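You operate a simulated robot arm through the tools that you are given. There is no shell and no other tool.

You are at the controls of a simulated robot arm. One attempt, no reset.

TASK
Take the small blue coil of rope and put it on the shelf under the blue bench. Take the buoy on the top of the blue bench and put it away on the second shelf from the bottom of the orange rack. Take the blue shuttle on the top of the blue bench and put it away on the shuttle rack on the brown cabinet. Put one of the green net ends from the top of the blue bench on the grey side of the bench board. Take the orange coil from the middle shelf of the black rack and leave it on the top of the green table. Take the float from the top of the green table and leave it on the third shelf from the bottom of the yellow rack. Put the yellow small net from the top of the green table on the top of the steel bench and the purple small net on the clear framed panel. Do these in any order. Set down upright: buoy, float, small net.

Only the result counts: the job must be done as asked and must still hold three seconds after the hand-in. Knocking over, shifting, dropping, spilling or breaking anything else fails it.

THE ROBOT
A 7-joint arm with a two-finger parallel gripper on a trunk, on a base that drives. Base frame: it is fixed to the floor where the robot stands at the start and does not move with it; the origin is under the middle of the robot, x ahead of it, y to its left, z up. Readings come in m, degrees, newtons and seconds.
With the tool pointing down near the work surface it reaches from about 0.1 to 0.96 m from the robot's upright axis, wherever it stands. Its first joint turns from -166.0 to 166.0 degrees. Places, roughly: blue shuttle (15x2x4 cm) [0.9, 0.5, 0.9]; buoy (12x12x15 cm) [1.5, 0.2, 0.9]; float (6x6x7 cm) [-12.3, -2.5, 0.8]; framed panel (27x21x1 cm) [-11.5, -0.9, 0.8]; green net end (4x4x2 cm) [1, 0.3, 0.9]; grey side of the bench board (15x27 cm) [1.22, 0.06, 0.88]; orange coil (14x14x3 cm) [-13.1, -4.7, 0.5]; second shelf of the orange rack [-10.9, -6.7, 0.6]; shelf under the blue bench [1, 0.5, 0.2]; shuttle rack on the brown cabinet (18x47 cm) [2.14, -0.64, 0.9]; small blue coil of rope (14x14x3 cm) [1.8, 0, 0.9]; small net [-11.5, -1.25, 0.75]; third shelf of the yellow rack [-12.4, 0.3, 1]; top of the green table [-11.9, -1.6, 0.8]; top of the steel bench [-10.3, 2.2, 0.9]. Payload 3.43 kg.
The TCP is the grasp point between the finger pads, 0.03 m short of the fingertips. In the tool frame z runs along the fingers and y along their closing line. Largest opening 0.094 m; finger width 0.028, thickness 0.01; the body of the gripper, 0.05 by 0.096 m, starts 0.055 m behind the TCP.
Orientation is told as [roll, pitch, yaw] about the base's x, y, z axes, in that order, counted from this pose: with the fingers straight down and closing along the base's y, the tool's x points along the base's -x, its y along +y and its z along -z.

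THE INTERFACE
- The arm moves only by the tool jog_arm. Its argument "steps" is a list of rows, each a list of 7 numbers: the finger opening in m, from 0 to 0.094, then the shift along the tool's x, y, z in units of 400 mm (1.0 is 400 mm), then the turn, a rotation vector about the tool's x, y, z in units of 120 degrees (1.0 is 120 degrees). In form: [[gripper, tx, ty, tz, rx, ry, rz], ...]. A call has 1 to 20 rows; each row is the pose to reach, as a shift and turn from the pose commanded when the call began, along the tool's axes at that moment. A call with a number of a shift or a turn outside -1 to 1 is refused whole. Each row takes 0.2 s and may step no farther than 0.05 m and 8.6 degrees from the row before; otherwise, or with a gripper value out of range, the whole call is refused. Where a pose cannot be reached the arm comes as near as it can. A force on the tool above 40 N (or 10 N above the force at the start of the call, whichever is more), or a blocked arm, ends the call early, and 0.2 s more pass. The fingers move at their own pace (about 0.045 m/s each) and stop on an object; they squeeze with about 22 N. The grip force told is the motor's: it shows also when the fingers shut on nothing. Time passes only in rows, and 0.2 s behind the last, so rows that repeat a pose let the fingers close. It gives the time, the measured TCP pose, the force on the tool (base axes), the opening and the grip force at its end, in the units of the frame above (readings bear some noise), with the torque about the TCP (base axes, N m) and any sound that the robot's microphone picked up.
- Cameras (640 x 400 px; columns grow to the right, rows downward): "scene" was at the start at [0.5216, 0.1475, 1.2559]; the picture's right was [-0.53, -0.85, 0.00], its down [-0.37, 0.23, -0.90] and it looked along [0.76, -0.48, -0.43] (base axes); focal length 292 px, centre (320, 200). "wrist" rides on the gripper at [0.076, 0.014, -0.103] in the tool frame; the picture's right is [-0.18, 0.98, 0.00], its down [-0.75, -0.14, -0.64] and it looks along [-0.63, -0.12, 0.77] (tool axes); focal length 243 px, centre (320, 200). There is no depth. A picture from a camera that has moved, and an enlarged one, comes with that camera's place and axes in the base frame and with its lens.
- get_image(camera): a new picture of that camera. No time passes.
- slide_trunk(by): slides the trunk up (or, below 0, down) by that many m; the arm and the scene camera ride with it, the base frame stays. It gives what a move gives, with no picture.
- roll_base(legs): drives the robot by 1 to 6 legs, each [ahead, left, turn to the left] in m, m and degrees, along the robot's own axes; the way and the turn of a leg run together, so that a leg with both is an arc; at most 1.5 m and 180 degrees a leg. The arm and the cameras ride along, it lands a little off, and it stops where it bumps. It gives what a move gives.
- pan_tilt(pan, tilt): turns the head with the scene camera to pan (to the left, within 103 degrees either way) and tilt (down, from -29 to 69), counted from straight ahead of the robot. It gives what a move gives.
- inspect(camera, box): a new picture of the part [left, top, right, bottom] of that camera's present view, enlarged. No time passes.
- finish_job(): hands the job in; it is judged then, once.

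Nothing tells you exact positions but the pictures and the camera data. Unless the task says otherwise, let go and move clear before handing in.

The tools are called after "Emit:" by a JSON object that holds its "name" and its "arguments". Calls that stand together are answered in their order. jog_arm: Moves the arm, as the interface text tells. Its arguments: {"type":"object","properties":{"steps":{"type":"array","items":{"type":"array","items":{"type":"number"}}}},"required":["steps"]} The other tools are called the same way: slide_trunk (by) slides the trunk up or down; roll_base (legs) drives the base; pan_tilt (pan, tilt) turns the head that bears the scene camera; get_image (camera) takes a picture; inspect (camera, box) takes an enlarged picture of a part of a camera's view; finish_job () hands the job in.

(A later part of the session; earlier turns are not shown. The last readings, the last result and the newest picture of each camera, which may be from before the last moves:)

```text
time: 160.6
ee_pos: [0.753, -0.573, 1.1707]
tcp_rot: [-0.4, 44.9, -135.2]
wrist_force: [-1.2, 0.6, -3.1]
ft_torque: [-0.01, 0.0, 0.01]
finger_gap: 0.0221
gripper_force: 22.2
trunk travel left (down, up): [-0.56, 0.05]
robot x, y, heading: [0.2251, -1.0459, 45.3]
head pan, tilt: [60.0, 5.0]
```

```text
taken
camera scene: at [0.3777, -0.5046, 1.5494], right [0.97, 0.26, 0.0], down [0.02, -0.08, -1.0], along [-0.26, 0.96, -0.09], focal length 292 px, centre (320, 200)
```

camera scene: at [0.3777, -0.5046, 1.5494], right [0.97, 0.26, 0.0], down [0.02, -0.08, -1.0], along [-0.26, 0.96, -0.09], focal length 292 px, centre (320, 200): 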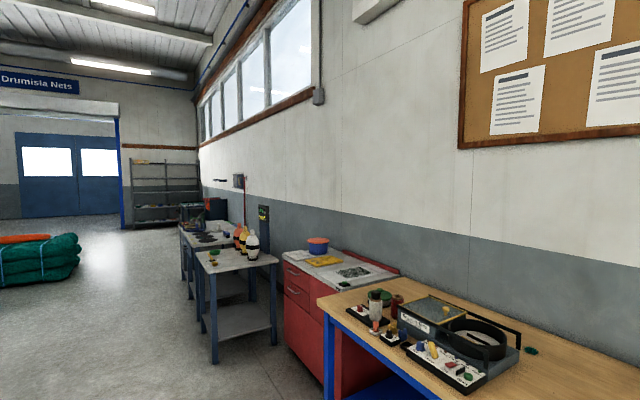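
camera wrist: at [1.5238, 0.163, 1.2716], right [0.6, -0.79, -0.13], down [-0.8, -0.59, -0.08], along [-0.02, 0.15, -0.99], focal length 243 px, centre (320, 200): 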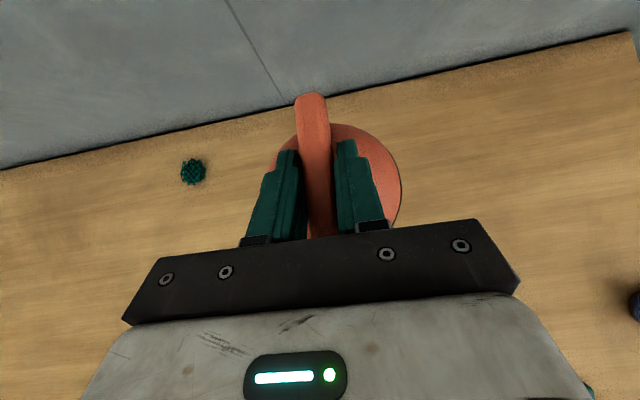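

I need to see the route behind me. I'll turn around toward the far racks.

Emit:
{"name": "roll_base", "arguments": {"legs": [[0, 0, 155]]}}

Emit:
{"name": "pan_tilt", "arguments": {"pan": 0, "tilt": 10}}

Emit:
{"name": "get_image", "arguments": {"camera": "scene"}}

Emit:
{"name": "pan_tilt", "arguments": {"pan": 60, "tilt": 10}}

Emit:
{"name": "get_image", "arguments": {"camera": "scene"}}

Emit:
{"name": "pan_tilt", "arguments": {"pan": -50, "tilt": 10}}

Emit:
{"name": "get_image", "arguments": {"camera": "scene"}}

```text
time: 167.2
ee_pos: [-0.4593, -1.2107, 1.1709]
tcp_rot: [-0.3, 44.9, 16.6]
wrist_force: [0.8, 0.3, -3.5]
ft_torque: [0.0, -0.04, 0.02]
finger_gap: 0.022
gripper_force: 21.8
trunk travel left (down, up): [-0.56, 0.05]
robot x, y, heading: [0.224, -1.0467, -163.1]
head pan, tilt: [60.0, 5.0]
```

```text
time: 168.5
ee_pos: [-0.4622, -1.2102, 1.1711]
tcp_rot: [-0.4, 44.9, 16.5]
wrist_force: [0.8, -0.1, -3.2]
ft_torque: [0.02, -0.05, 0.02]
finger_gap: 0.0221
gripper_force: 21.6
trunk travel left (down, up): [-0.56, 0.05]
robot x, y, heading: [0.2264, -1.0432, -163.1]
head pan, tilt: [0.0, 10.0]
```

```text
taken
camera scene: at [-0.2288, -1.3853, 1.5414], right [-0.29, 0.96, 0.0], down [0.17, 0.05, -0.98], along [-0.94, -0.28, -0.17], focal length 292 px, centre (320, 200)
```

scene: 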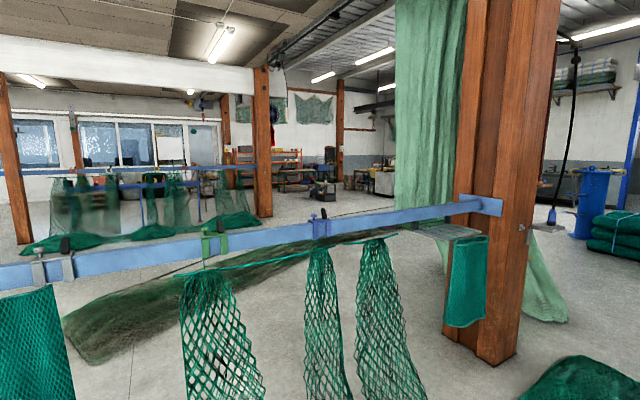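

```text
time: 169.8
ee_pos: [-0.4613, -1.211, 1.1713]
tcp_rot: [-0.3, 44.9, 16.5]
wrist_force: [-0.5, -0.5, -3.3]
ft_torque: [0.0, -0.02, 0.01]
finger_gap: 0.0222
gripper_force: 21.9
trunk travel left (down, up): [-0.56, 0.05]
robot x, y, heading: [0.2302, -1.0427, -163.3]
head pan, tilt: [60.0, 10.0]
```

```text
taken
camera scene: at [-0.1611, -1.4489, 1.5414], right [-0.97, 0.23, 0.0], down [0.04, 0.17, -0.98], along [-0.23, -0.96, -0.17], focal length 292 px, centre (320, 200)
```

scene: 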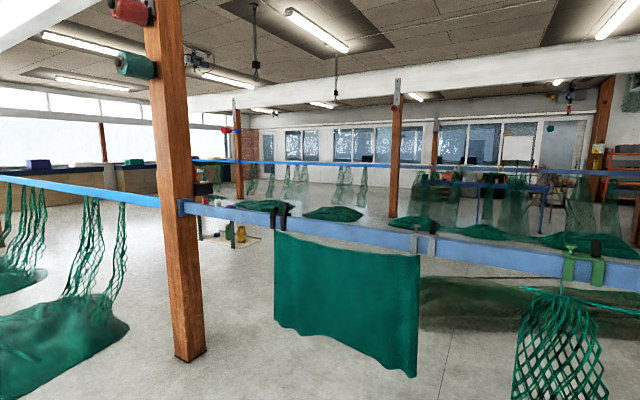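

```text
time: 171.7
ee_pos: [-0.4615, -1.2114, 1.1707]
tcp_rot: [-0.3, 44.9, 16.5]
wrist_force: [0.0, 0.0, -3.6]
ft_torque: [-0.01, 0.0, -0.03]
finger_gap: 0.0223
gripper_force: 22.2
trunk travel left (down, up): [-0.56, 0.05]
robot x, y, heading: [0.2274, -1.047, -163.3]
head pan, tilt: [-50.0, 10.0]
```

```text
taken
camera scene: at [-0.2176, -1.3075, 1.5414], right [0.55, 0.84, 0.0], down [0.15, -0.1, -0.98], along [-0.82, 0.54, -0.17], focal length 292 px, centre (320, 200)
```

scene: 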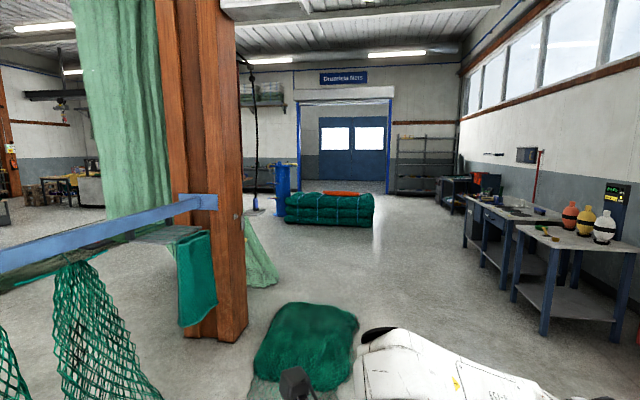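

A rail with hanging nets blocks the direct route, but there is a clear corridor between the net pile/pillar and the wall tables. I'll drive along that corridor first.

Emit:
{"name": "roll_base", "arguments": {"legs": [[0, 0, -61], [1.5, -0.1, 0], [1.5, 0, 0]]}}

Emit:
{"name": "pan_tilt", "arguments": {"pan": 45, "tilt": 12}}

Emit:
{"name": "get_image", "arguments": {"camera": "scene"}}

Emit:
{"name": "pan_tilt", "arguments": {"pan": 0, "tilt": 12}}

Emit:
{"name": "get_image", "arguments": {"camera": "scene"}}

Emit:
{"name": "pan_tilt", "arguments": {"pan": 90, "tilt": 12}}

Emit:
{"name": "get_image", "arguments": {"camera": "scene"}}

```text
refused: leg 2 is longer than a leg can be; nothing moved
```

```text
time: 173.4
ee_pos: [-0.4618, -1.2112, 1.1708]
tcp_rot: [-0.3, 44.8, 16.4]
wrist_force: [-0.5, 0.8, -2.5]
ft_torque: [0.0, -0.02, 0.0]
finger_gap: 0.0219
gripper_force: 22.0
trunk travel left (down, up): [-0.56, 0.05]
robot x, y, heading: [0.2282, -1.0489, -163.1]
head pan, tilt: [45.0, 12.0]
```

```text
taken
camera scene: at [-0.1839, -1.4405, 1.5381], right [-0.88, 0.47, 0.0], down [0.1, 0.18, -0.98], along [-0.46, -0.86, -0.21], focal length 292 px, centre (320, 200)
```

scene: 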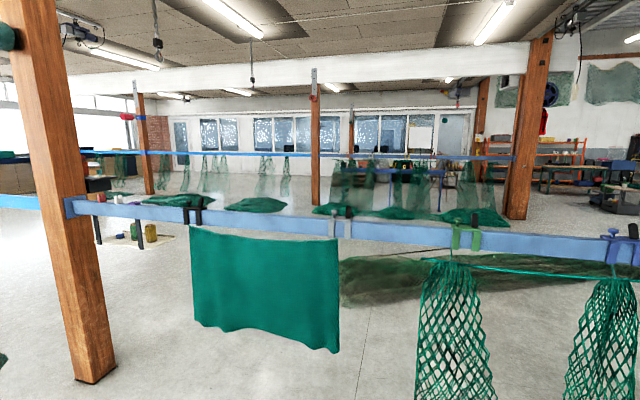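

```text
time: 174.6
ee_pos: [-0.4618, -1.2116, 1.1718]
tcp_rot: [-0.3, 44.9, 16.5]
wrist_force: [-0.5, -0.4, -1.2]
ft_torque: [0.0, -0.02, -0.02]
finger_gap: 0.0222
gripper_force: 22.0
trunk travel left (down, up): [-0.56, 0.05]
robot x, y, heading: [0.2276, -1.0486, -163.4]
head pan, tilt: [0.0, 12.0]
```

```text
taken
camera scene: at [-0.229, -1.3854, 1.5381], right [-0.29, 0.96, 0.0], down [0.2, 0.06, -0.98], along [-0.94, -0.28, -0.21], focal length 292 px, centre (320, 200)
```

scene: 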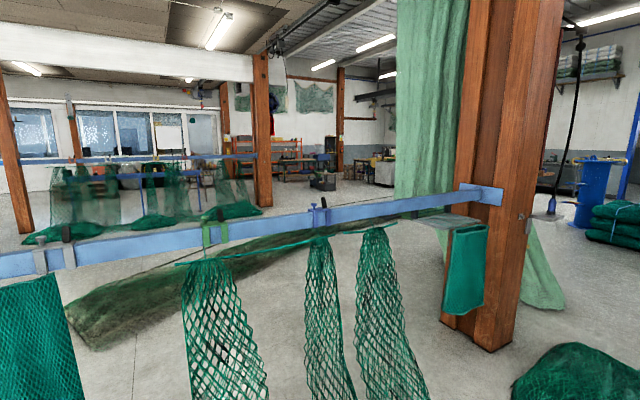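

```text
time: 176.2
ee_pos: [-0.4619, -1.2094, 1.1715]
tcp_rot: [-0.3, 44.8, 16.4]
wrist_force: [-0.6, -0.4, -2.6]
ft_torque: [0.03, -0.07, 0.01]
finger_gap: 0.0221
gripper_force: 22.1
trunk travel left (down, up): [-0.56, 0.05]
robot x, y, heading: [0.2269, -1.0431, -163.0]
head pan, tilt: [90.0, 12.0]
```

```text
taken
camera scene: at [-0.1129, -1.4477, 1.5381], right [-0.96, -0.29, 0.0], down [-0.06, 0.2, -0.98], along [0.28, -0.94, -0.21], focal length 292 px, centre (320, 200)
```

scene: 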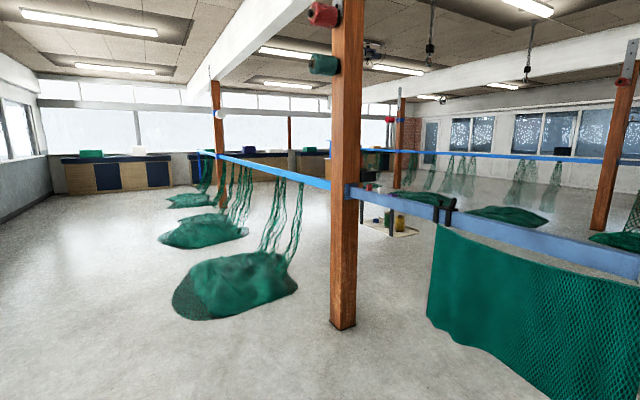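

The leg length must stay below 1.5 m in total. I'll re-issue the drive along the corridor.

Emit:
{"name": "roll_base", "arguments": {"legs": [[0, 0, -61], [1.4, -0.12, 0], [1.4, 0, 0]]}}

Emit:
{"name": "pan_tilt", "arguments": {"pan": 0, "tilt": 12}}

Emit:
{"name": "get_image", "arguments": {"camera": "scene"}}

Emit:
{"name": "pan_tilt", "arguments": {"pan": 60, "tilt": 12}}

Emit:
{"name": "get_image", "arguments": {"camera": "scene"}}

```text
time: 192.5
ee_pos: [-2.1405, 1.5667, 1.1714]
tcp_rot: [-0.3, 44.9, -45.3]
wrist_force: [0.7, 0.0, -3.1]
ft_torque: [-0.01, -0.03, 0.02]
finger_gap: 0.022
gripper_force: 22.2
trunk travel left (down, up): [-0.56, 0.05]
robot x, y, heading: [-1.6713, 1.0429, 134.8]
head pan, tilt: [90.0, 12.0]
```

```text
time: 194.2
ee_pos: [-2.1403, 1.5684, 1.1707]
tcp_rot: [-0.2, 45.0, -45.3]
wrist_force: [-0.4, 0.6, -2.9]
ft_torque: [-0.04, -0.02, -0.02]
finger_gap: 0.0223
gripper_force: 21.9
trunk travel left (down, up): [-0.56, 0.05]
robot x, y, heading: [-1.669, 1.0384, 134.8]
head pan, tilt: [0.0, 12.0]
```

```text
taken
camera scene: at [-2.1847, 1.2825, 1.5381], right [0.71, 0.71, 0.0], down [0.15, -0.15, -0.98], along [-0.69, 0.69, -0.21], focal length 292 px, centre (320, 200)
```

scene: 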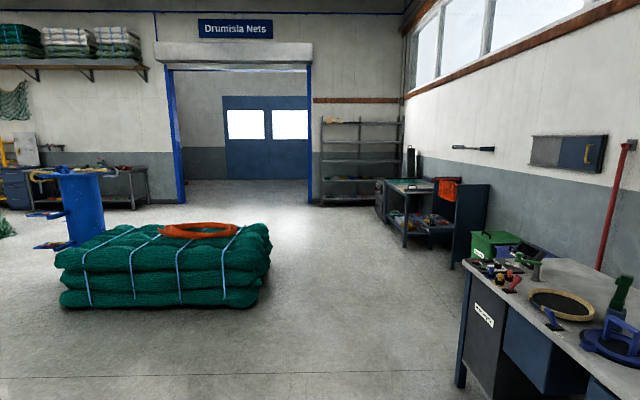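

```text
time: 195.5
ee_pos: [-2.1403, 1.568, 1.1719]
tcp_rot: [-0.3, 44.8, -45.4]
wrist_force: [-0.9, -0.6, -3.2]
ft_torque: [-0.01, -0.03, 0.01]
finger_gap: 0.022
gripper_force: 22.0
trunk travel left (down, up): [-0.56, 0.05]
robot x, y, heading: [-1.6723, 1.0411, 134.7]
head pan, tilt: [60.0, 12.0]
```

```text
taken
camera scene: at [-2.2091, 1.1927, 1.5381], right [-0.25, 0.97, 0.0], down [0.2, 0.05, -0.98], along [-0.95, -0.25, -0.21], focal length 292 px, centre (320, 200)
```

scene: 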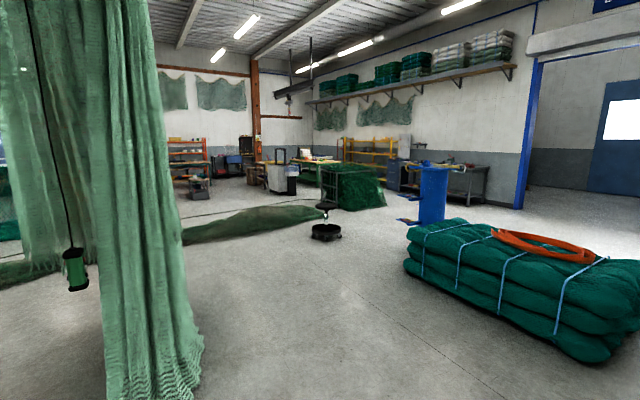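

The way ahead runs between the green bales and the black fitting on the floor. I'll advance to about [-4.4, 0.4] and look again.

Emit:
{"name": "roll_base", "arguments": {"legs": [[0, 0, 58], [1.4, 0, 0], [1.4, 0, 0]]}}

Emit:
{"name": "pan_tilt", "arguments": {"pan": 0, "tilt": 15}}

Emit:
{"name": "get_image", "arguments": {"camera": "scene"}}

Emit:
{"name": "pan_tilt", "arguments": {"pan": 45, "tilt": 15}}

Emit:
{"name": "get_image", "arguments": {"camera": "scene"}}

Emit:
{"name": "pan_tilt", "arguments": {"pan": -45, "tilt": 15}}

Emit:
{"name": "get_image", "arguments": {"camera": "scene"}}

```text
time: 211.6
ee_pos: [-5.1258, 0.4188, 1.1701]
tcp_rot: [-0.3, 44.9, 10.2]
wrist_force: [-0.4, -0.9, -2.6]
ft_torque: [0.03, 0.0, 0.02]
finger_gap: 0.0222
gripper_force: 22.1
trunk travel left (down, up): [-0.56, 0.05]
robot x, y, heading: [-4.4255, 0.5061, -169.8]
head pan, tilt: [60.0, 12.0]
```

```text
time: 212.9
ee_pos: [-5.1256, 0.4195, 1.172]
tcp_rot: [-0.3, 45.0, 10.2]
wrist_force: [-0.9, 0.1, -2.3]
ft_torque: [0.01, -0.01, 0.04]
finger_gap: 0.0221
gripper_force: 21.9
trunk travel left (down, up): [-0.56, 0.05]
robot x, y, heading: [-4.4217, 0.5076, -169.8]
head pan, tilt: [0.0, 15.0]
```

```text
taken
camera scene: at [-4.9152, 0.2206, 1.5332], right [-0.18, 0.98, 0.0], down [0.25, 0.05, -0.97], along [-0.95, -0.17, -0.26], focal length 292 px, centre (320, 200)
```

scene: 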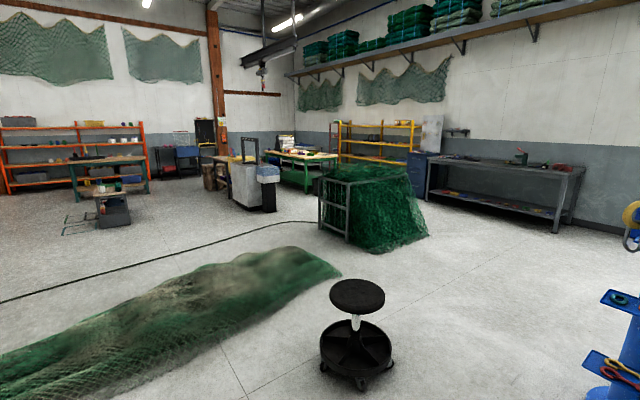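

```text
time: 214.0
ee_pos: [-5.1267, 0.4195, 1.1716]
tcp_rot: [-0.3, 45.0, 10.2]
wrist_force: [0.2, -0.5, -3.3]
ft_torque: [-0.05, -0.05, 0.01]
finger_gap: 0.022
gripper_force: 22.0
trunk travel left (down, up): [-0.56, 0.05]
robot x, y, heading: [-4.4234, 0.5124, -169.5]
head pan, tilt: [45.0, 15.0]
```

```text
taken
camera scene: at [-4.8764, 0.1607, 1.5332], right [-0.82, 0.57, 0.0], down [0.15, 0.21, -0.97], along [-0.55, -0.79, -0.26], focal length 292 px, centre (320, 200)
```

scene: 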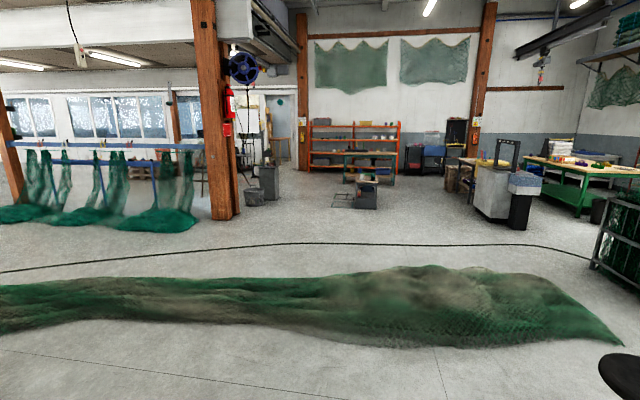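

```text
time: 215.7
ee_pos: [-5.1275, 0.4193, 1.1712]
tcp_rot: [-0.3, 44.9, 10.3]
wrist_force: [0.1, -0.1, -2.7]
ft_torque: [0.03, -0.01, -0.02]
finger_gap: 0.0222
gripper_force: 22.2
trunk travel left (down, up): [-0.56, 0.05]
robot x, y, heading: [-4.426, 0.509, -169.7]
head pan, tilt: [-45.0, 15.0]
```

```text
taken
camera scene: at [-4.9002, 0.2905, 1.5332], right [0.57, 0.82, 0.0], down [0.21, -0.15, -0.97], along [-0.8, 0.55, -0.26], focal length 292 px, centre (320, 200)
```

scene: 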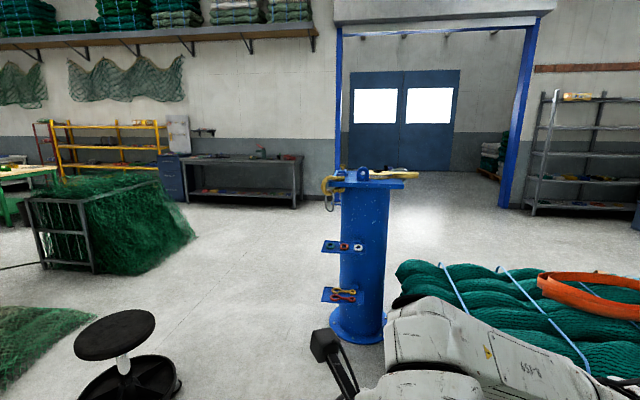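

The gap between the stool and the blue post is too tight, so I'll take the wider way around the bales on the wall side.

Emit:
{"name": "roll_base", "arguments": {"legs": [[0, 0, -136], [1.45, -0.12, 0], [0, 0, 54], [1.45, 0, 0]]}}

Emit:
{"name": "pan_tilt", "arguments": {"pan": 30, "tilt": 20}}

Emit:
{"name": "get_image", "arguments": {"camera": "scene"}}

Emit:
{"name": "pan_tilt", "arguments": {"pan": 80, "tilt": 20}}

Emit:
{"name": "get_image", "arguments": {"camera": "scene"}}

```text
time: 237.8
ee_pos: [-4.2897, 3.72, 1.1714]
tcp_rot: [-0.3, 44.8, -68.3]
wrist_force: [-0.7, -0.1, -2.7]
ft_torque: [-0.03, -0.01, -0.02]
finger_gap: 0.0223
gripper_force: 22.1
trunk travel left (down, up): [-0.56, 0.05]
robot x, y, heading: [-4.0591, 3.0528, 112.0]
head pan, tilt: [-45.0, 15.0]
```

```text
time: 239.3
ee_pos: [-4.2907, 3.7214, 1.1705]
tcp_rot: [-0.4, 44.9, -68.3]
wrist_force: [-0.1, -0.1, -2.1]
ft_torque: [-0.04, -0.03, -0.01]
finger_gap: 0.0221
gripper_force: 22.2
trunk travel left (down, up): [-0.56, 0.05]
robot x, y, heading: [-4.0597, 3.0514, 112.0]
head pan, tilt: [30.0, 20.0]
```

```text
taken
camera scene: at [-4.4807, 3.4463, 1.5251], right [0.62, 0.79, 0.0], down [0.27, -0.21, -0.94], along [-0.74, 0.58, -0.34], focal length 292 px, centre (320, 200)
```

scene: 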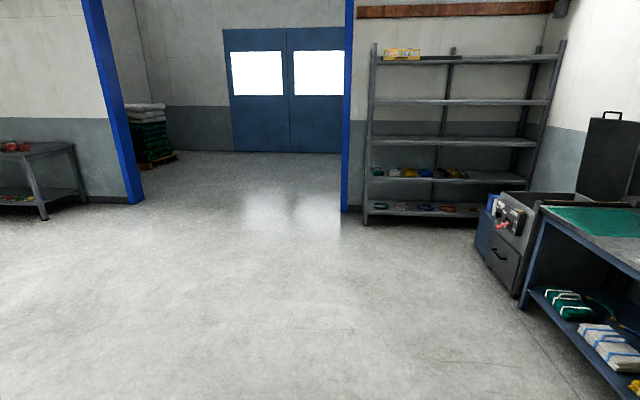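

```text
time: 240.4
ee_pos: [-4.2893, 3.7199, 1.1709]
tcp_rot: [-0.2, 44.9, -68.3]
wrist_force: [0.4, 0.0, -3.8]
ft_torque: [0.0, 0.03, -0.03]
finger_gap: 0.0222
gripper_force: 21.7
trunk travel left (down, up): [-0.56, 0.05]
robot x, y, heading: [-4.0603, 3.0527, 112.0]
head pan, tilt: [80.0, 20.0]
```

```text
taken
camera scene: at [-4.4985, 3.3696, 1.5251], right [-0.21, 0.98, 0.0], down [0.33, 0.07, -0.94], along [-0.92, -0.19, -0.34], focal length 292 px, centre (320, 200)
```

scene: 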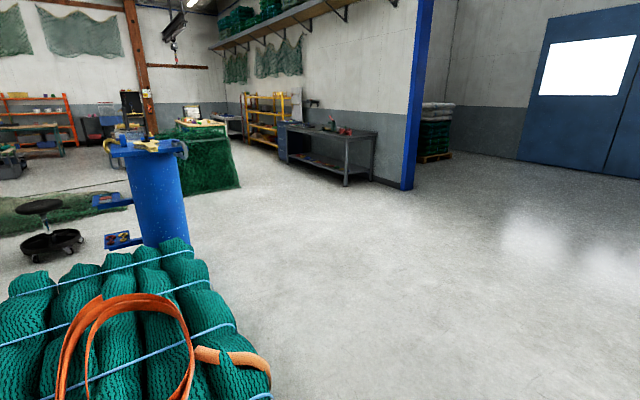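

The floor behind the bales is open. I'll go around them toward the steel bench.

Emit:
{"name": "roll_base", "arguments": {"legs": [[0, 0, 33], [1.4, 0, 0], [0, 0, 60], [1.5, 0, 0], [1.2, 0, 0]]}}

Emit:
{"name": "pan_tilt", "arguments": {"pan": 0, "tilt": 18}}

Emit:
{"name": "get_image", "arguments": {"camera": "scene"}}

Emit:
{"name": "pan_tilt", "arguments": {"pan": 45, "tilt": 18}}

Emit:
{"name": "get_image", "arguments": {"camera": "scene"}}

```text
time: 264.2
ee_pos: [-8.2468, 2.4098, 1.1704]
tcp_rot: [-0.4, 44.9, 26.2]
wrist_force: [-0.7, 0.3, -2.4]
ft_torque: [0.02, -0.01, 0.0]
finger_gap: 0.0219
gripper_force: 21.7
trunk travel left (down, up): [-0.56, 0.05]
robot x, y, heading: [-7.5981, 2.69, -153.5]
head pan, tilt: [80.0, 20.0]
```

```text
time: 265.7
ee_pos: [-8.2473, 2.41, 1.1707]
tcp_rot: [-0.3, 44.9, 26.4]
wrist_force: [-0.2, 0.3, -3.2]
ft_torque: [0.02, -0.03, -0.02]
finger_gap: 0.0219
gripper_force: 22.4
trunk travel left (down, up): [-0.56, 0.05]
robot x, y, heading: [-7.5988, 2.686, -153.6]
head pan, tilt: [0.0, 18.0]
```

```text
taken
camera scene: at [-7.9886, 2.2764, 1.5283], right [-0.45, 0.89, 0.0], down [0.28, 0.14, -0.95], along [-0.85, -0.42, -0.31], focal length 292 px, centre (320, 200)
```

scene: 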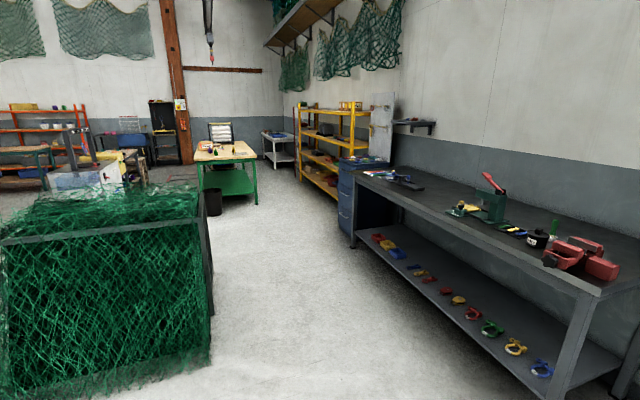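

```text
time: 266.9
ee_pos: [-8.2469, 2.4102, 1.1708]
tcp_rot: [-0.2, 44.9, 26.3]
wrist_force: [-0.6, -0.5, -3.0]
ft_torque: [0.04, -0.01, -0.02]
finger_gap: 0.0223
gripper_force: 21.9
trunk travel left (down, up): [-0.56, 0.05]
robot x, y, heading: [-7.5974, 2.6884, -153.5]
head pan, tilt: [45.0, 18.0]
```

```text
taken
camera scene: at [-7.9348, 2.2296, 1.5283], right [-0.95, 0.32, 0.0], down [0.1, 0.29, -0.95], along [-0.3, -0.9, -0.31], focal length 292 px, centre (320, 200)
```

scene: 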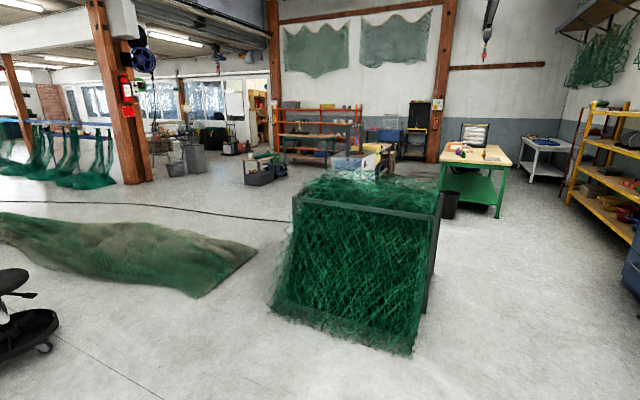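

I see the lane between the netted cage and the steel bench, with the green table and yellow rack beyond. I'll drive through that lane.

Emit:
{"name": "roll_base", "arguments": {"legs": [[0, 0, 3.5], [1.2, 0, 0], [1.0, 0, 0], [0, 0, 17], [1.0, 0, 0]]}}

Emit:
{"name": "pan_tilt", "arguments": {"pan": 0, "tilt": 20}}

Emit:
{"name": "get_image", "arguments": {"camera": "scene"}}

Emit:
{"name": "pan_tilt", "arguments": {"pan": 50, "tilt": 20}}

Emit:
{"name": "get_image", "arguments": {"camera": "scene"}}

Emit:
{"name": "pan_tilt", "arguments": {"pan": -50, "tilt": 15}}

Emit:
{"name": "get_image", "arguments": {"camera": "scene"}}

```text
time: 284.0
ee_pos: [-10.6918, 0.3343, 1.1716]
tcp_rot: [-0.3, 44.9, 47.6]
wrist_force: [-0.7, 0.0, -2.6]
ft_torque: [0.03, 0.01, 0.01]
finger_gap: 0.0218
gripper_force: 22.0
trunk travel left (down, up): [-0.56, 0.05]
robot x, y, heading: [-10.1886, 0.8292, -132.2]
head pan, tilt: [45.0, 18.0]
```

```text
time: 285.1
ee_pos: [-10.6927, 0.3337, 1.1705]
tcp_rot: [-0.3, 44.8, 47.5]
wrist_force: [0.1, 0.4, -2.6]
ft_torque: [-0.01, -0.04, -0.02]
finger_gap: 0.0222
gripper_force: 22.1
trunk travel left (down, up): [-0.56, 0.05]
robot x, y, heading: [-10.1868, 0.8303, -132.2]
head pan, tilt: [0.0, 20.0]
```

```text
taken
camera scene: at [-10.4022, 0.303, 1.5251], right [-0.74, 0.67, 0.0], down [0.23, 0.25, -0.94], along [-0.63, -0.7, -0.34], focal length 292 px, centre (320, 200)
```

scene: 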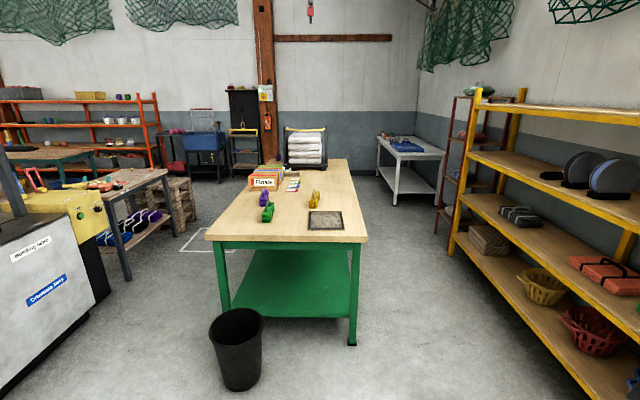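

```text
time: 286.3
ee_pos: [-10.6931, 0.3333, 1.172]
tcp_rot: [-0.3, 44.9, 47.4]
wrist_force: [0.2, -0.8, -3.1]
ft_torque: [0.01, -0.06, 0.0]
finger_gap: 0.0221
gripper_force: 22.4
trunk travel left (down, up): [-0.56, 0.05]
robot x, y, heading: [-10.1836, 0.8303, -132.1]
head pan, tilt: [50.0, 20.0]
```

```text
taken
camera scene: at [-10.3272, 0.2797, 1.5251], right [-0.99, -0.13, 0.0], down [-0.05, 0.34, -0.94], along [0.13, -0.93, -0.34], focal length 292 px, centre (320, 200)
```

scene: 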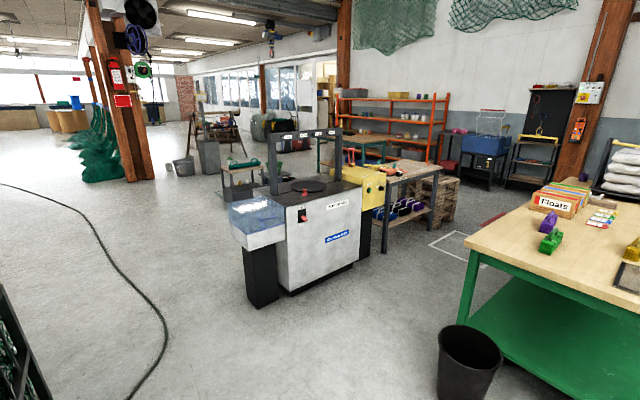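

```text
time: 288.1
ee_pos: [-10.6919, 0.3339, 1.1706]
tcp_rot: [-0.4, 44.9, 47.5]
wrist_force: [0.1, 0.1, -2.6]
ft_torque: [0.02, -0.03, -0.01]
finger_gap: 0.022
gripper_force: 21.9
trunk travel left (down, up): [-0.56, 0.05]
robot x, y, heading: [-10.1892, 0.8315, -132.4]
head pan, tilt: [-50.0, 15.0]
```

```text
taken
camera scene: at [-10.4329, 0.3756, 1.5332], right [0.04, 1.0, 0.0], down [0.26, -0.01, -0.97], along [-0.97, 0.04, -0.26], focal length 292 px, centre (320, 200)
```

scene: 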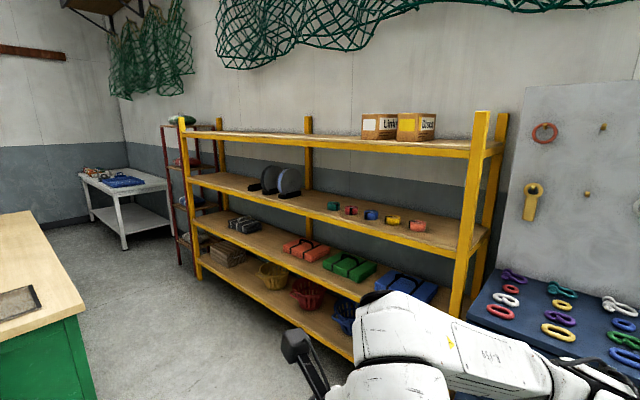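

I can see the green table, yellow rack, and a weighing machine on the way to the orange rack. Before threading the gap, I'll check how far my elbow sticks out.

Emit:
{"name": "pan_tilt", "arguments": {"pan": -90, "tilt": 45}}

Emit:
{"name": "get_image", "arguments": {"camera": "scene"}}

Emit:
{"name": "pan_tilt", "arguments": {"pan": 60, "tilt": 40}}

Emit:
{"name": "get_image", "arguments": {"camera": "scene"}}

```text
time: 289.1
ee_pos: [-10.6914, 0.3327, 1.1714]
tcp_rot: [-0.2, 44.8, 47.6]
wrist_force: [0.1, -0.1, -3.0]
ft_torque: [0.04, -0.04, 0.0]
finger_gap: 0.022
gripper_force: 22.5
trunk travel left (down, up): [-0.56, 0.05]
robot x, y, heading: [-10.1839, 0.8269, -132.4]
head pan, tilt: [-90.0, 45.0]
```

```text
taken
camera scene: at [-10.3998, 0.4267, 1.4865], right [0.67, 0.74, 0.0], down [0.52, -0.47, -0.71], along [-0.52, 0.48, -0.71], focal length 292 px, centre (320, 200)
```

scene: 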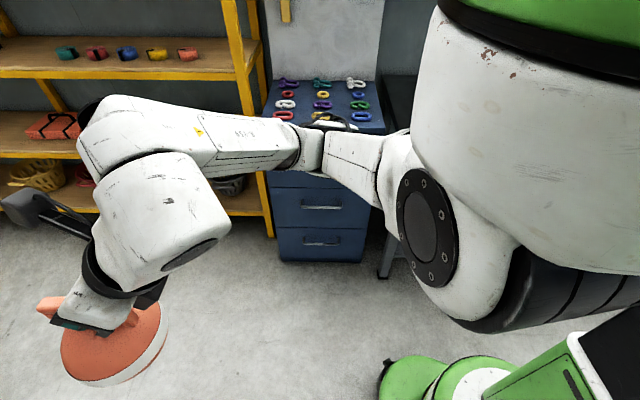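

```text
time: 291.5
ee_pos: [-10.6922, 0.3332, 1.1707]
tcp_rot: [-0.3, 44.9, 47.5]
wrist_force: [-0.3, -0.1, -2.4]
ft_torque: [0.02, 0.01, 0.04]
finger_gap: 0.0222
gripper_force: 21.7
trunk travel left (down, up): [-0.56, 0.05]
robot x, y, heading: [-10.1892, 0.8301, -132.2]
head pan, tilt: [60.0, 40.0]
```

```text
taken
camera scene: at [-10.3138, 0.291, 1.4937], right [-0.95, -0.3, 0.0], down [-0.2, 0.61, -0.77], along [0.23, -0.73, -0.64], focal length 292 px, centre (320, 200)
```

scene: 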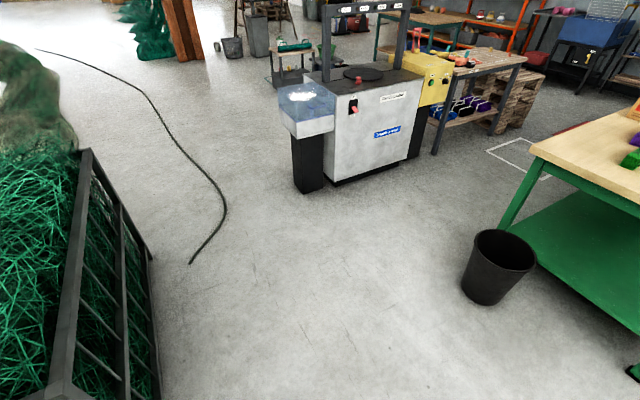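

The arm stays within the base width, so the 1.1 m gap is fine. I'll go to the gap's entrance first.

Emit:
{"name": "roll_base", "arguments": {"legs": [[0, 0, 46], [1.25, 0, 0], [0, 0, 52]]}}

Emit:
{"name": "pan_tilt", "arguments": {"pan": 0, "tilt": 30}}

Emit:
{"name": "get_image", "arguments": {"camera": "scene"}}

```text
time: 302.2
ee_pos: [-9.5838, -0.8683, 1.1721]
tcp_rot: [-0.3, 44.9, 143.5]
wrist_force: [-0.1, 0.1, -2.4]
ft_torque: [0.05, 0.05, -0.01]
finger_gap: 0.022
gripper_force: 21.8
trunk travel left (down, up): [-0.56, 0.05]
robot x, y, heading: [-10.1278, -0.4155, -36.2]
head pan, tilt: [60.0, 40.0]
```

```text
time: 303.5
ee_pos: [-9.5827, -0.868, 1.1705]
tcp_rot: [-0.3, 44.9, 143.4]
wrist_force: [0.0, -0.2, -2.2]
ft_torque: [0.04, 0.04, 0.0]
finger_gap: 0.0219
gripper_force: 21.8
trunk travel left (down, up): [-0.56, 0.05]
robot x, y, heading: [-10.1298, -0.4173, -36.3]
head pan, tilt: [0.0, 30.0]
```

```text
taken
camera scene: at [-9.5824, -0.5753, 1.509], right [-0.59, -0.81, 0.0], down [-0.4, 0.3, -0.87], along [0.7, -0.51, -0.5], focal length 292 px, centre (320, 200)
```

scene: 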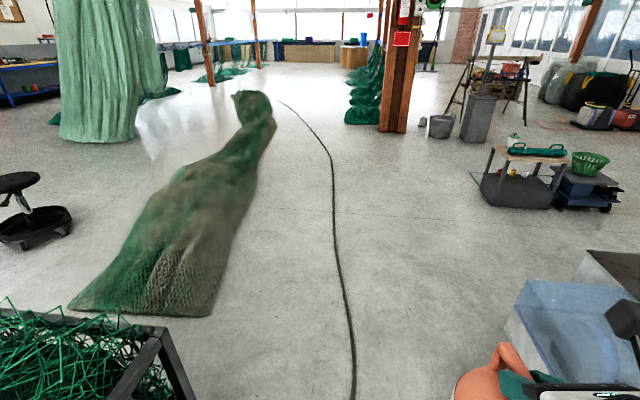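

The lane is clear. Driving through and turning toward the orange rack.

Emit:
{"name": "roll_base", "arguments": {"legs": [[0, 0, 3], [1.0, 0, 0], [0.8, 0, 0], [0, 0, -70]]}}

Emit:
{"name": "pan_tilt", "arguments": {"pan": 0, "tilt": 20}}

Emit:
{"name": "get_image", "arguments": {"camera": "scene"}}

Emit:
{"name": "pan_tilt", "arguments": {"pan": -40, "tilt": 15}}

Emit:
{"name": "get_image", "arguments": {"camera": "scene"}}

```text
time: 316.0
ee_pos: [-8.8365, -2.0692, 1.1711]
tcp_rot: [-0.2, 44.9, 76.0]
wrist_force: [-0.5, 0.1, -3.1]
ft_torque: [0.05, 0.01, 0.01]
finger_gap: 0.0217
gripper_force: 22.7
trunk travel left (down, up): [-0.56, 0.05]
robot x, y, heading: [-8.6279, -1.3927, -103.6]
head pan, tilt: [0.0, 30.0]
```

```text
time: 316.7
ee_pos: [-8.8366, -2.0687, 1.1706]
tcp_rot: [-0.3, 44.9, 76.0]
wrist_force: [-0.5, 0.1, -1.5]
ft_torque: [0.03, -0.02, 0.0]
finger_gap: 0.0221
gripper_force: 22.1
trunk travel left (down, up): [-0.56, 0.05]
robot x, y, heading: [-8.6306, -1.3893, -103.6]
head pan, tilt: [0.0, 20.0]
```

```text
taken
camera scene: at [-8.5672, -1.9582, 1.525], right [-0.97, 0.24, 0.0], down [0.08, 0.33, -0.94], along [-0.22, -0.91, -0.34], focal length 292 px, centre (320, 200)
```

scene: 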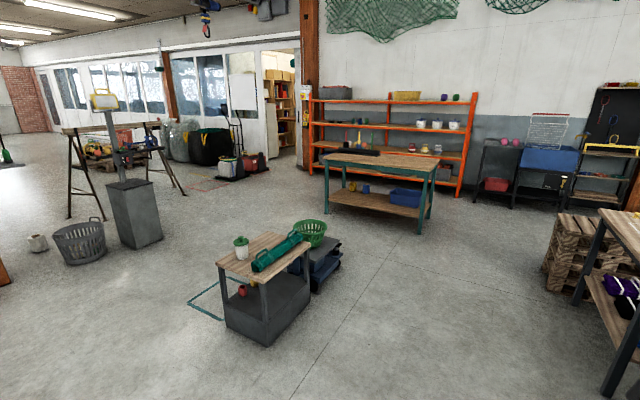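

```text
time: 317.8
ee_pos: [-8.8367, -2.0703, 1.1706]
tcp_rot: [-0.3, 45.0, 76.0]
wrist_force: [0.2, -0.4, -2.3]
ft_torque: [0.02, 0.04, 0.0]
finger_gap: 0.0221
gripper_force: 22.2
trunk travel left (down, up): [-0.56, 0.05]
robot x, y, heading: [-8.6306, -1.3927, -103.9]
head pan, tilt: [-40.0, 15.0]
```

```text
taken
camera scene: at [-8.6204, -1.9231, 1.5332], right [-0.59, 0.81, 0.0], down [0.21, 0.15, -0.97], along [-0.78, -0.57, -0.26], focal length 292 px, centre (320, 200)
```

scene: 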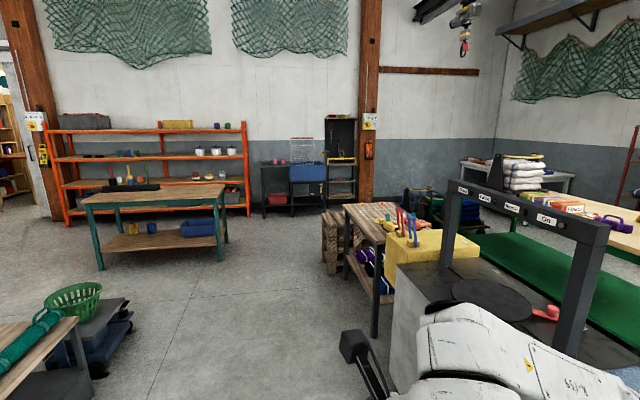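

The orange rack stands behind a low work table with a roughly 1 m aisle. I'll zoom to see its shelves.

Emit:
{"name": "inspect", "arguments": {"camera": "scene", "box": [30, 90, 270, 280]}}

Emit:
{"name": "pan_tilt", "arguments": {"pan": -20, "tilt": 15}}

Emit:
{"name": "inspect", "arguments": {"camera": "scene", "box": [140, 80, 400, 260]}}

```text
2.11 times, centred on (150, 185) of scene
camera zoom: at [-8.6204, -1.9231, 1.5332], right [-0.59, 0.81, 0.0], down [0.21, 0.15, -0.97], along [-0.78, -0.57, -0.26], focal length 616 px, centre (678, 232)
```

zoom: 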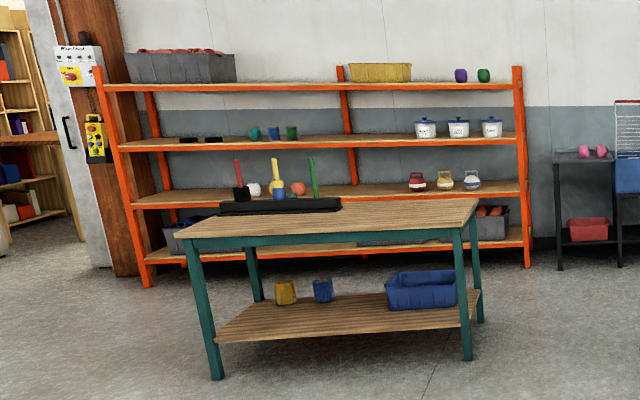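

```text
time: 318.6
ee_pos: [-8.8367, -2.0691, 1.1706]
tcp_rot: [-0.2, 45.0, 76.0]
wrist_force: [-0.4, 0.0, -4.0]
ft_torque: [0.04, 0.01, -0.03]
finger_gap: 0.0221
gripper_force: 22.5
trunk travel left (down, up): [-0.56, 0.05]
robot x, y, heading: [-8.6312, -1.3924, -103.6]
head pan, tilt: [-20.0, 15.0]
```

```text
2.22 times, centred on (270, 170) of scene
camera zoom: at [-8.597, -1.9454, 1.5332], right [-0.83, 0.56, 0.0], down [0.14, 0.22, -0.97], along [-0.54, -0.8, -0.26], focal length 650 px, centre (431, 267)
```

zoom: 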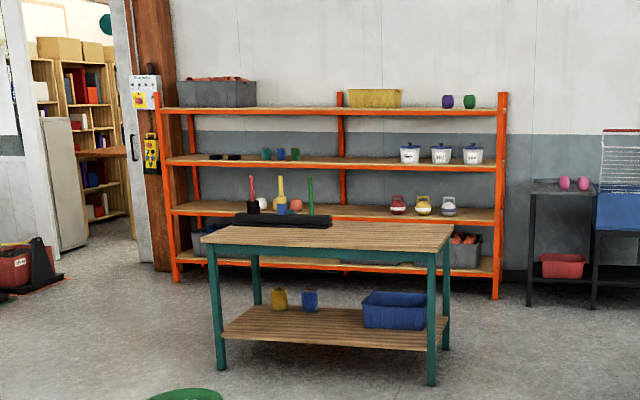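

The second shelf of the orange rack holds three similar buoys at its right, with free space beside them and a clear way around the table's right end. I'll drive toward that end.

Emit:
{"name": "roll_base", "arguments": {"legs": [[0, 0, -14], [1.25, 0, 0], [1.2, 0, 0], [0, 0, -37]]}}

Emit:
{"name": "pan_tilt", "arguments": {"pan": 0, "tilt": 25}}

Emit:
{"name": "get_image", "arguments": {"camera": "scene"}}

Emit:
{"name": "pan_tilt", "arguments": {"pan": 45, "tilt": 25}}

Emit:
{"name": "get_image", "arguments": {"camera": "scene"}}

```text
time: 333.2
ee_pos: [-10.4101, -3.8294, 1.1705]
tcp_rot: [-0.3, 44.9, 24.9]
wrist_force: [-0.2, -0.3, -2.4]
ft_torque: [-0.01, -0.02, 0.02]
finger_gap: 0.0221
gripper_force: 22.2
trunk travel left (down, up): [-0.56, 0.05]
robot x, y, heading: [-9.7573, -3.5627, -154.4]
head pan, tilt: [-20.0, 15.0]
```

```text
time: 334.0
ee_pos: [-10.4101, -3.8276, 1.1721]
tcp_rot: [-0.3, 44.9, 25.0]
wrist_force: [0.2, -0.4, -3.6]
ft_torque: [0.0, -0.05, 0.03]
finger_gap: 0.0221
gripper_force: 22.8
trunk travel left (down, up): [-0.56, 0.05]
robot x, y, heading: [-9.751, -3.5657, -155.0]
head pan, tilt: [0.0, 25.0]
```

```text
taken
camera scene: at [-10.1539, -3.9667, 1.517], right [-0.42, 0.91, 0.0], down [0.38, 0.18, -0.91], along [-0.82, -0.38, -0.42], focal length 292 px, centre (320, 200)
```

scene: 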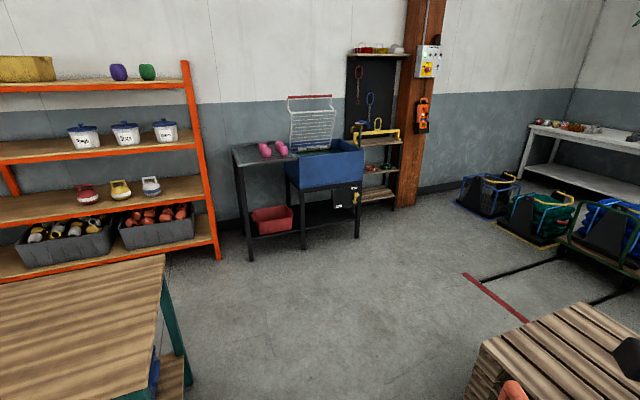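

```text
time: 335.1
ee_pos: [-10.4106, -3.8285, 1.1724]
tcp_rot: [-0.3, 44.9, 24.9]
wrist_force: [0.3, 0.7, -3.0]
ft_torque: [0.01, -0.02, -0.03]
finger_gap: 0.0219
gripper_force: 22.1
trunk travel left (down, up): [-0.56, 0.05]
robot x, y, heading: [-9.7558, -3.5624, -154.6]
head pan, tilt: [45.0, 25.0]
```

```text
taken
camera scene: at [-10.1018, -4.0142, 1.517], right [-0.94, 0.34, 0.0], down [0.14, 0.4, -0.91], along [-0.31, -0.85, -0.42], focal length 292 px, centre (320, 200)
```

scene: 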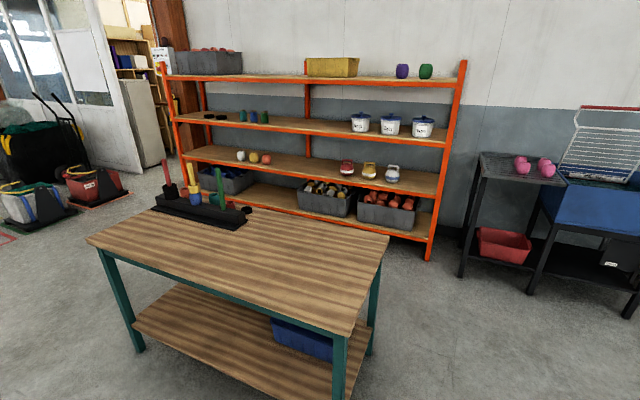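

I'll shift slightly left to centre in the gap between table and crate, then go through and face the rack.

Emit:
{"name": "roll_base", "arguments": {"legs": [[0, 0.17, 0], [1.0, 0, 0], [1.0, 0, 0], [0, 0, 22.7]]}}

Emit:
{"name": "pan_tilt", "arguments": {"pan": 20, "tilt": 30}}

Emit:
{"name": "get_image", "arguments": {"camera": "scene"}}

Emit:
{"name": "pan_tilt", "arguments": {"pan": -40, "tilt": 30}}

Emit:
{"name": "get_image", "arguments": {"camera": "scene"}}

```text
time: 347.3
ee_pos: [-11.9713, -5.0764, 1.1714]
tcp_rot: [-0.3, 45.0, 48.4]
wrist_force: [0.8, 0.2, -3.0]
ft_torque: [0.04, -0.06, 0.01]
finger_gap: 0.0221
gripper_force: 22.1
trunk travel left (down, up): [-0.56, 0.05]
robot x, y, heading: [-11.4754, -4.568, -131.4]
head pan, tilt: [45.0, 25.0]
```

```text
time: 348.2
ee_pos: [-11.9707, -5.0764, 1.1711]
tcp_rot: [-0.3, 44.9, 48.4]
wrist_force: [0.0, -0.2, -3.1]
ft_torque: [0.01, -0.01, 0.03]
finger_gap: 0.0221
gripper_force: 22.3
trunk travel left (down, up): [-0.56, 0.05]
robot x, y, heading: [-11.4765, -4.5747, -131.1]
head pan, tilt: [20.0, 30.0]
```

```text
taken
camera scene: at [-11.6521, -5.1167, 1.509], right [-0.93, 0.36, 0.0], down [0.18, 0.47, -0.87], along [-0.31, -0.81, -0.5], focal length 292 px, centre (320, 200)
```

scene: 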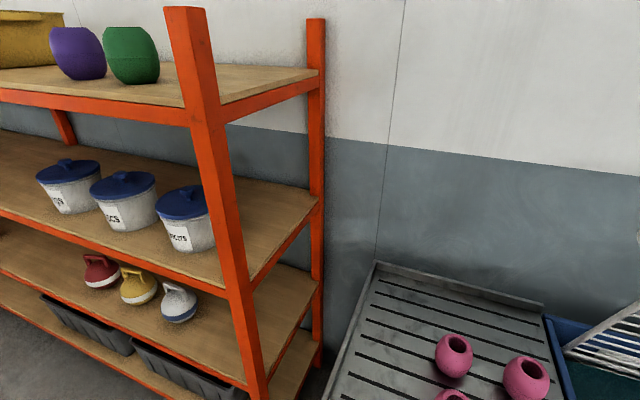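

```text
time: 349.5
ee_pos: [-11.9718, -5.0755, 1.1704]
tcp_rot: [-0.3, 44.8, 48.5]
wrist_force: [0.0, 0.8, -3.0]
ft_torque: [0.02, -0.01, 0.02]
finger_gap: 0.0221
gripper_force: 22.2
trunk travel left (down, up): [-0.56, 0.05]
robot x, y, heading: [-11.4763, -4.5742, -131.6]
head pan, tilt: [-40.0, 30.0]
```

```text
taken
camera scene: at [-11.7087, -5.0461, 1.509], right [-0.15, 0.99, 0.0], down [0.49, 0.08, -0.87], along [-0.86, -0.13, -0.5], focal length 292 px, centre (320, 200)
```

scene: 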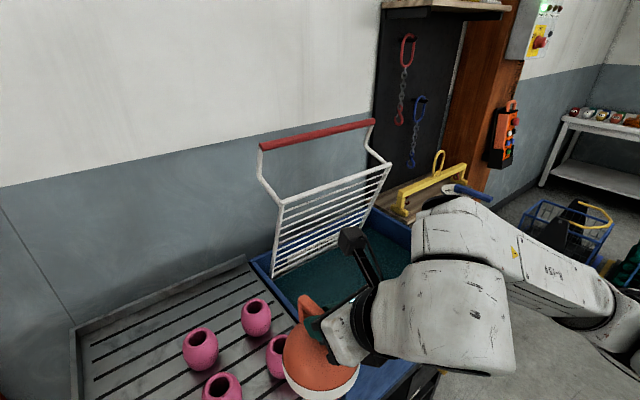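

I'm at the rack's right end; the free spot is between the white buoy and the right post. I'll back up a little and lower the trunk so I can measure the shelf clearance at eye level.

Emit:
{"name": "roll_base", "arguments": {"legs": [[-0.28, 0, 0]]}}

Emit:
{"name": "slide_trunk", "arguments": {"by": -0.4}}

Emit:
{"name": "pan_tilt", "arguments": {"pan": 15, "tilt": 10}}

Emit:
{"name": "get_image", "arguments": {"camera": "scene"}}

Emit:
{"name": "pan_tilt", "arguments": {"pan": -25, "tilt": 20}}

Emit:
{"name": "get_image", "arguments": {"camera": "scene"}}

```text
time: 351.4
ee_pos: [-11.7879, -4.8684, 1.1718]
tcp_rot: [-0.3, 44.9, 48.3]
wrist_force: [-0.3, -1.0, -3.2]
ft_torque: [0.03, -0.01, 0.01]
finger_gap: 0.022
gripper_force: 22.2
trunk travel left (down, up): [-0.56, 0.05]
robot x, y, heading: [-11.2957, -4.3671, -131.6]
head pan, tilt: [-40.0, 30.0]
```

```text
time: 355.2
ee_pos: [-11.7891, -4.8678, 0.7713]
tcp_rot: [-0.3, 44.9, 48.2]
wrist_force: [0.5, -0.6, -3.4]
ft_torque: [0.03, -0.03, -0.01]
finger_gap: 0.0223
gripper_force: 21.9
trunk travel left (down, up): [-0.16, 0.45]
robot x, y, heading: [-11.2919, -4.3667, -131.6]
head pan, tilt: [-40.0, 30.0]
```

```text
time: 356.5
ee_pos: [-11.7895, -4.8681, 0.7714]
tcp_rot: [-0.3, 44.9, 48.4]
wrist_force: [-0.3, 0.0, -2.7]
ft_torque: [0.05, -0.02, -0.04]
finger_gap: 0.0224
gripper_force: 22.1
trunk travel left (down, up): [-0.16, 0.45]
robot x, y, heading: [-11.2921, -4.3656, -131.3]
head pan, tilt: [15.0, 10.0]
```

```text
taken
camera scene: at [-11.4782, -4.9076, 1.1413], right [-0.9, 0.45, 0.0], down [0.08, 0.16, -0.98], along [-0.44, -0.88, -0.17], focal length 292 px, centre (320, 200)
```

scene: 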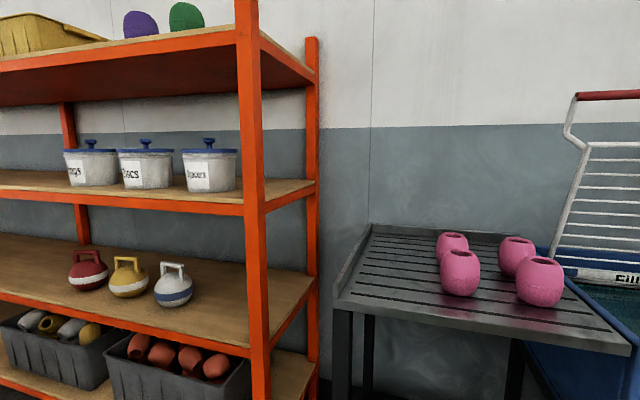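

```text
time: 357.5
ee_pos: [-11.789, -4.8681, 0.7709]
tcp_rot: [-0.3, 44.9, 48.3]
wrist_force: [-0.6, -1.3, -3.1]
ft_torque: [0.03, -0.03, -0.02]
finger_gap: 0.0219
gripper_force: 21.8
trunk travel left (down, up): [-0.16, 0.45]
robot x, y, heading: [-11.2924, -4.3652, -131.6]
head pan, tilt: [-25.0, 20.0]
```

```text
taken
camera scene: at [-11.5221, -4.8616, 1.1251], right [-0.4, 0.92, 0.0], down [0.31, 0.14, -0.94], along [-0.86, -0.38, -0.34], focal length 292 px, centre (320, 200)
```

scene: 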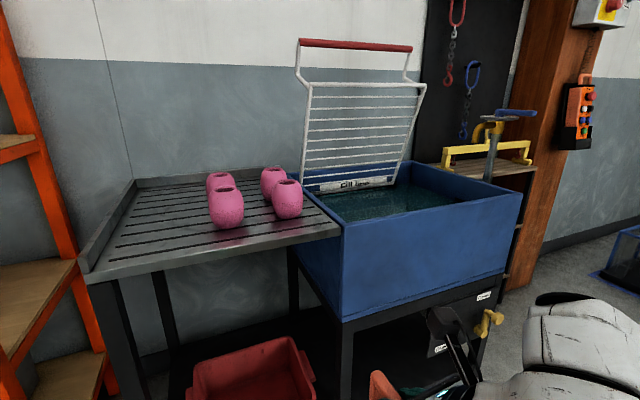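

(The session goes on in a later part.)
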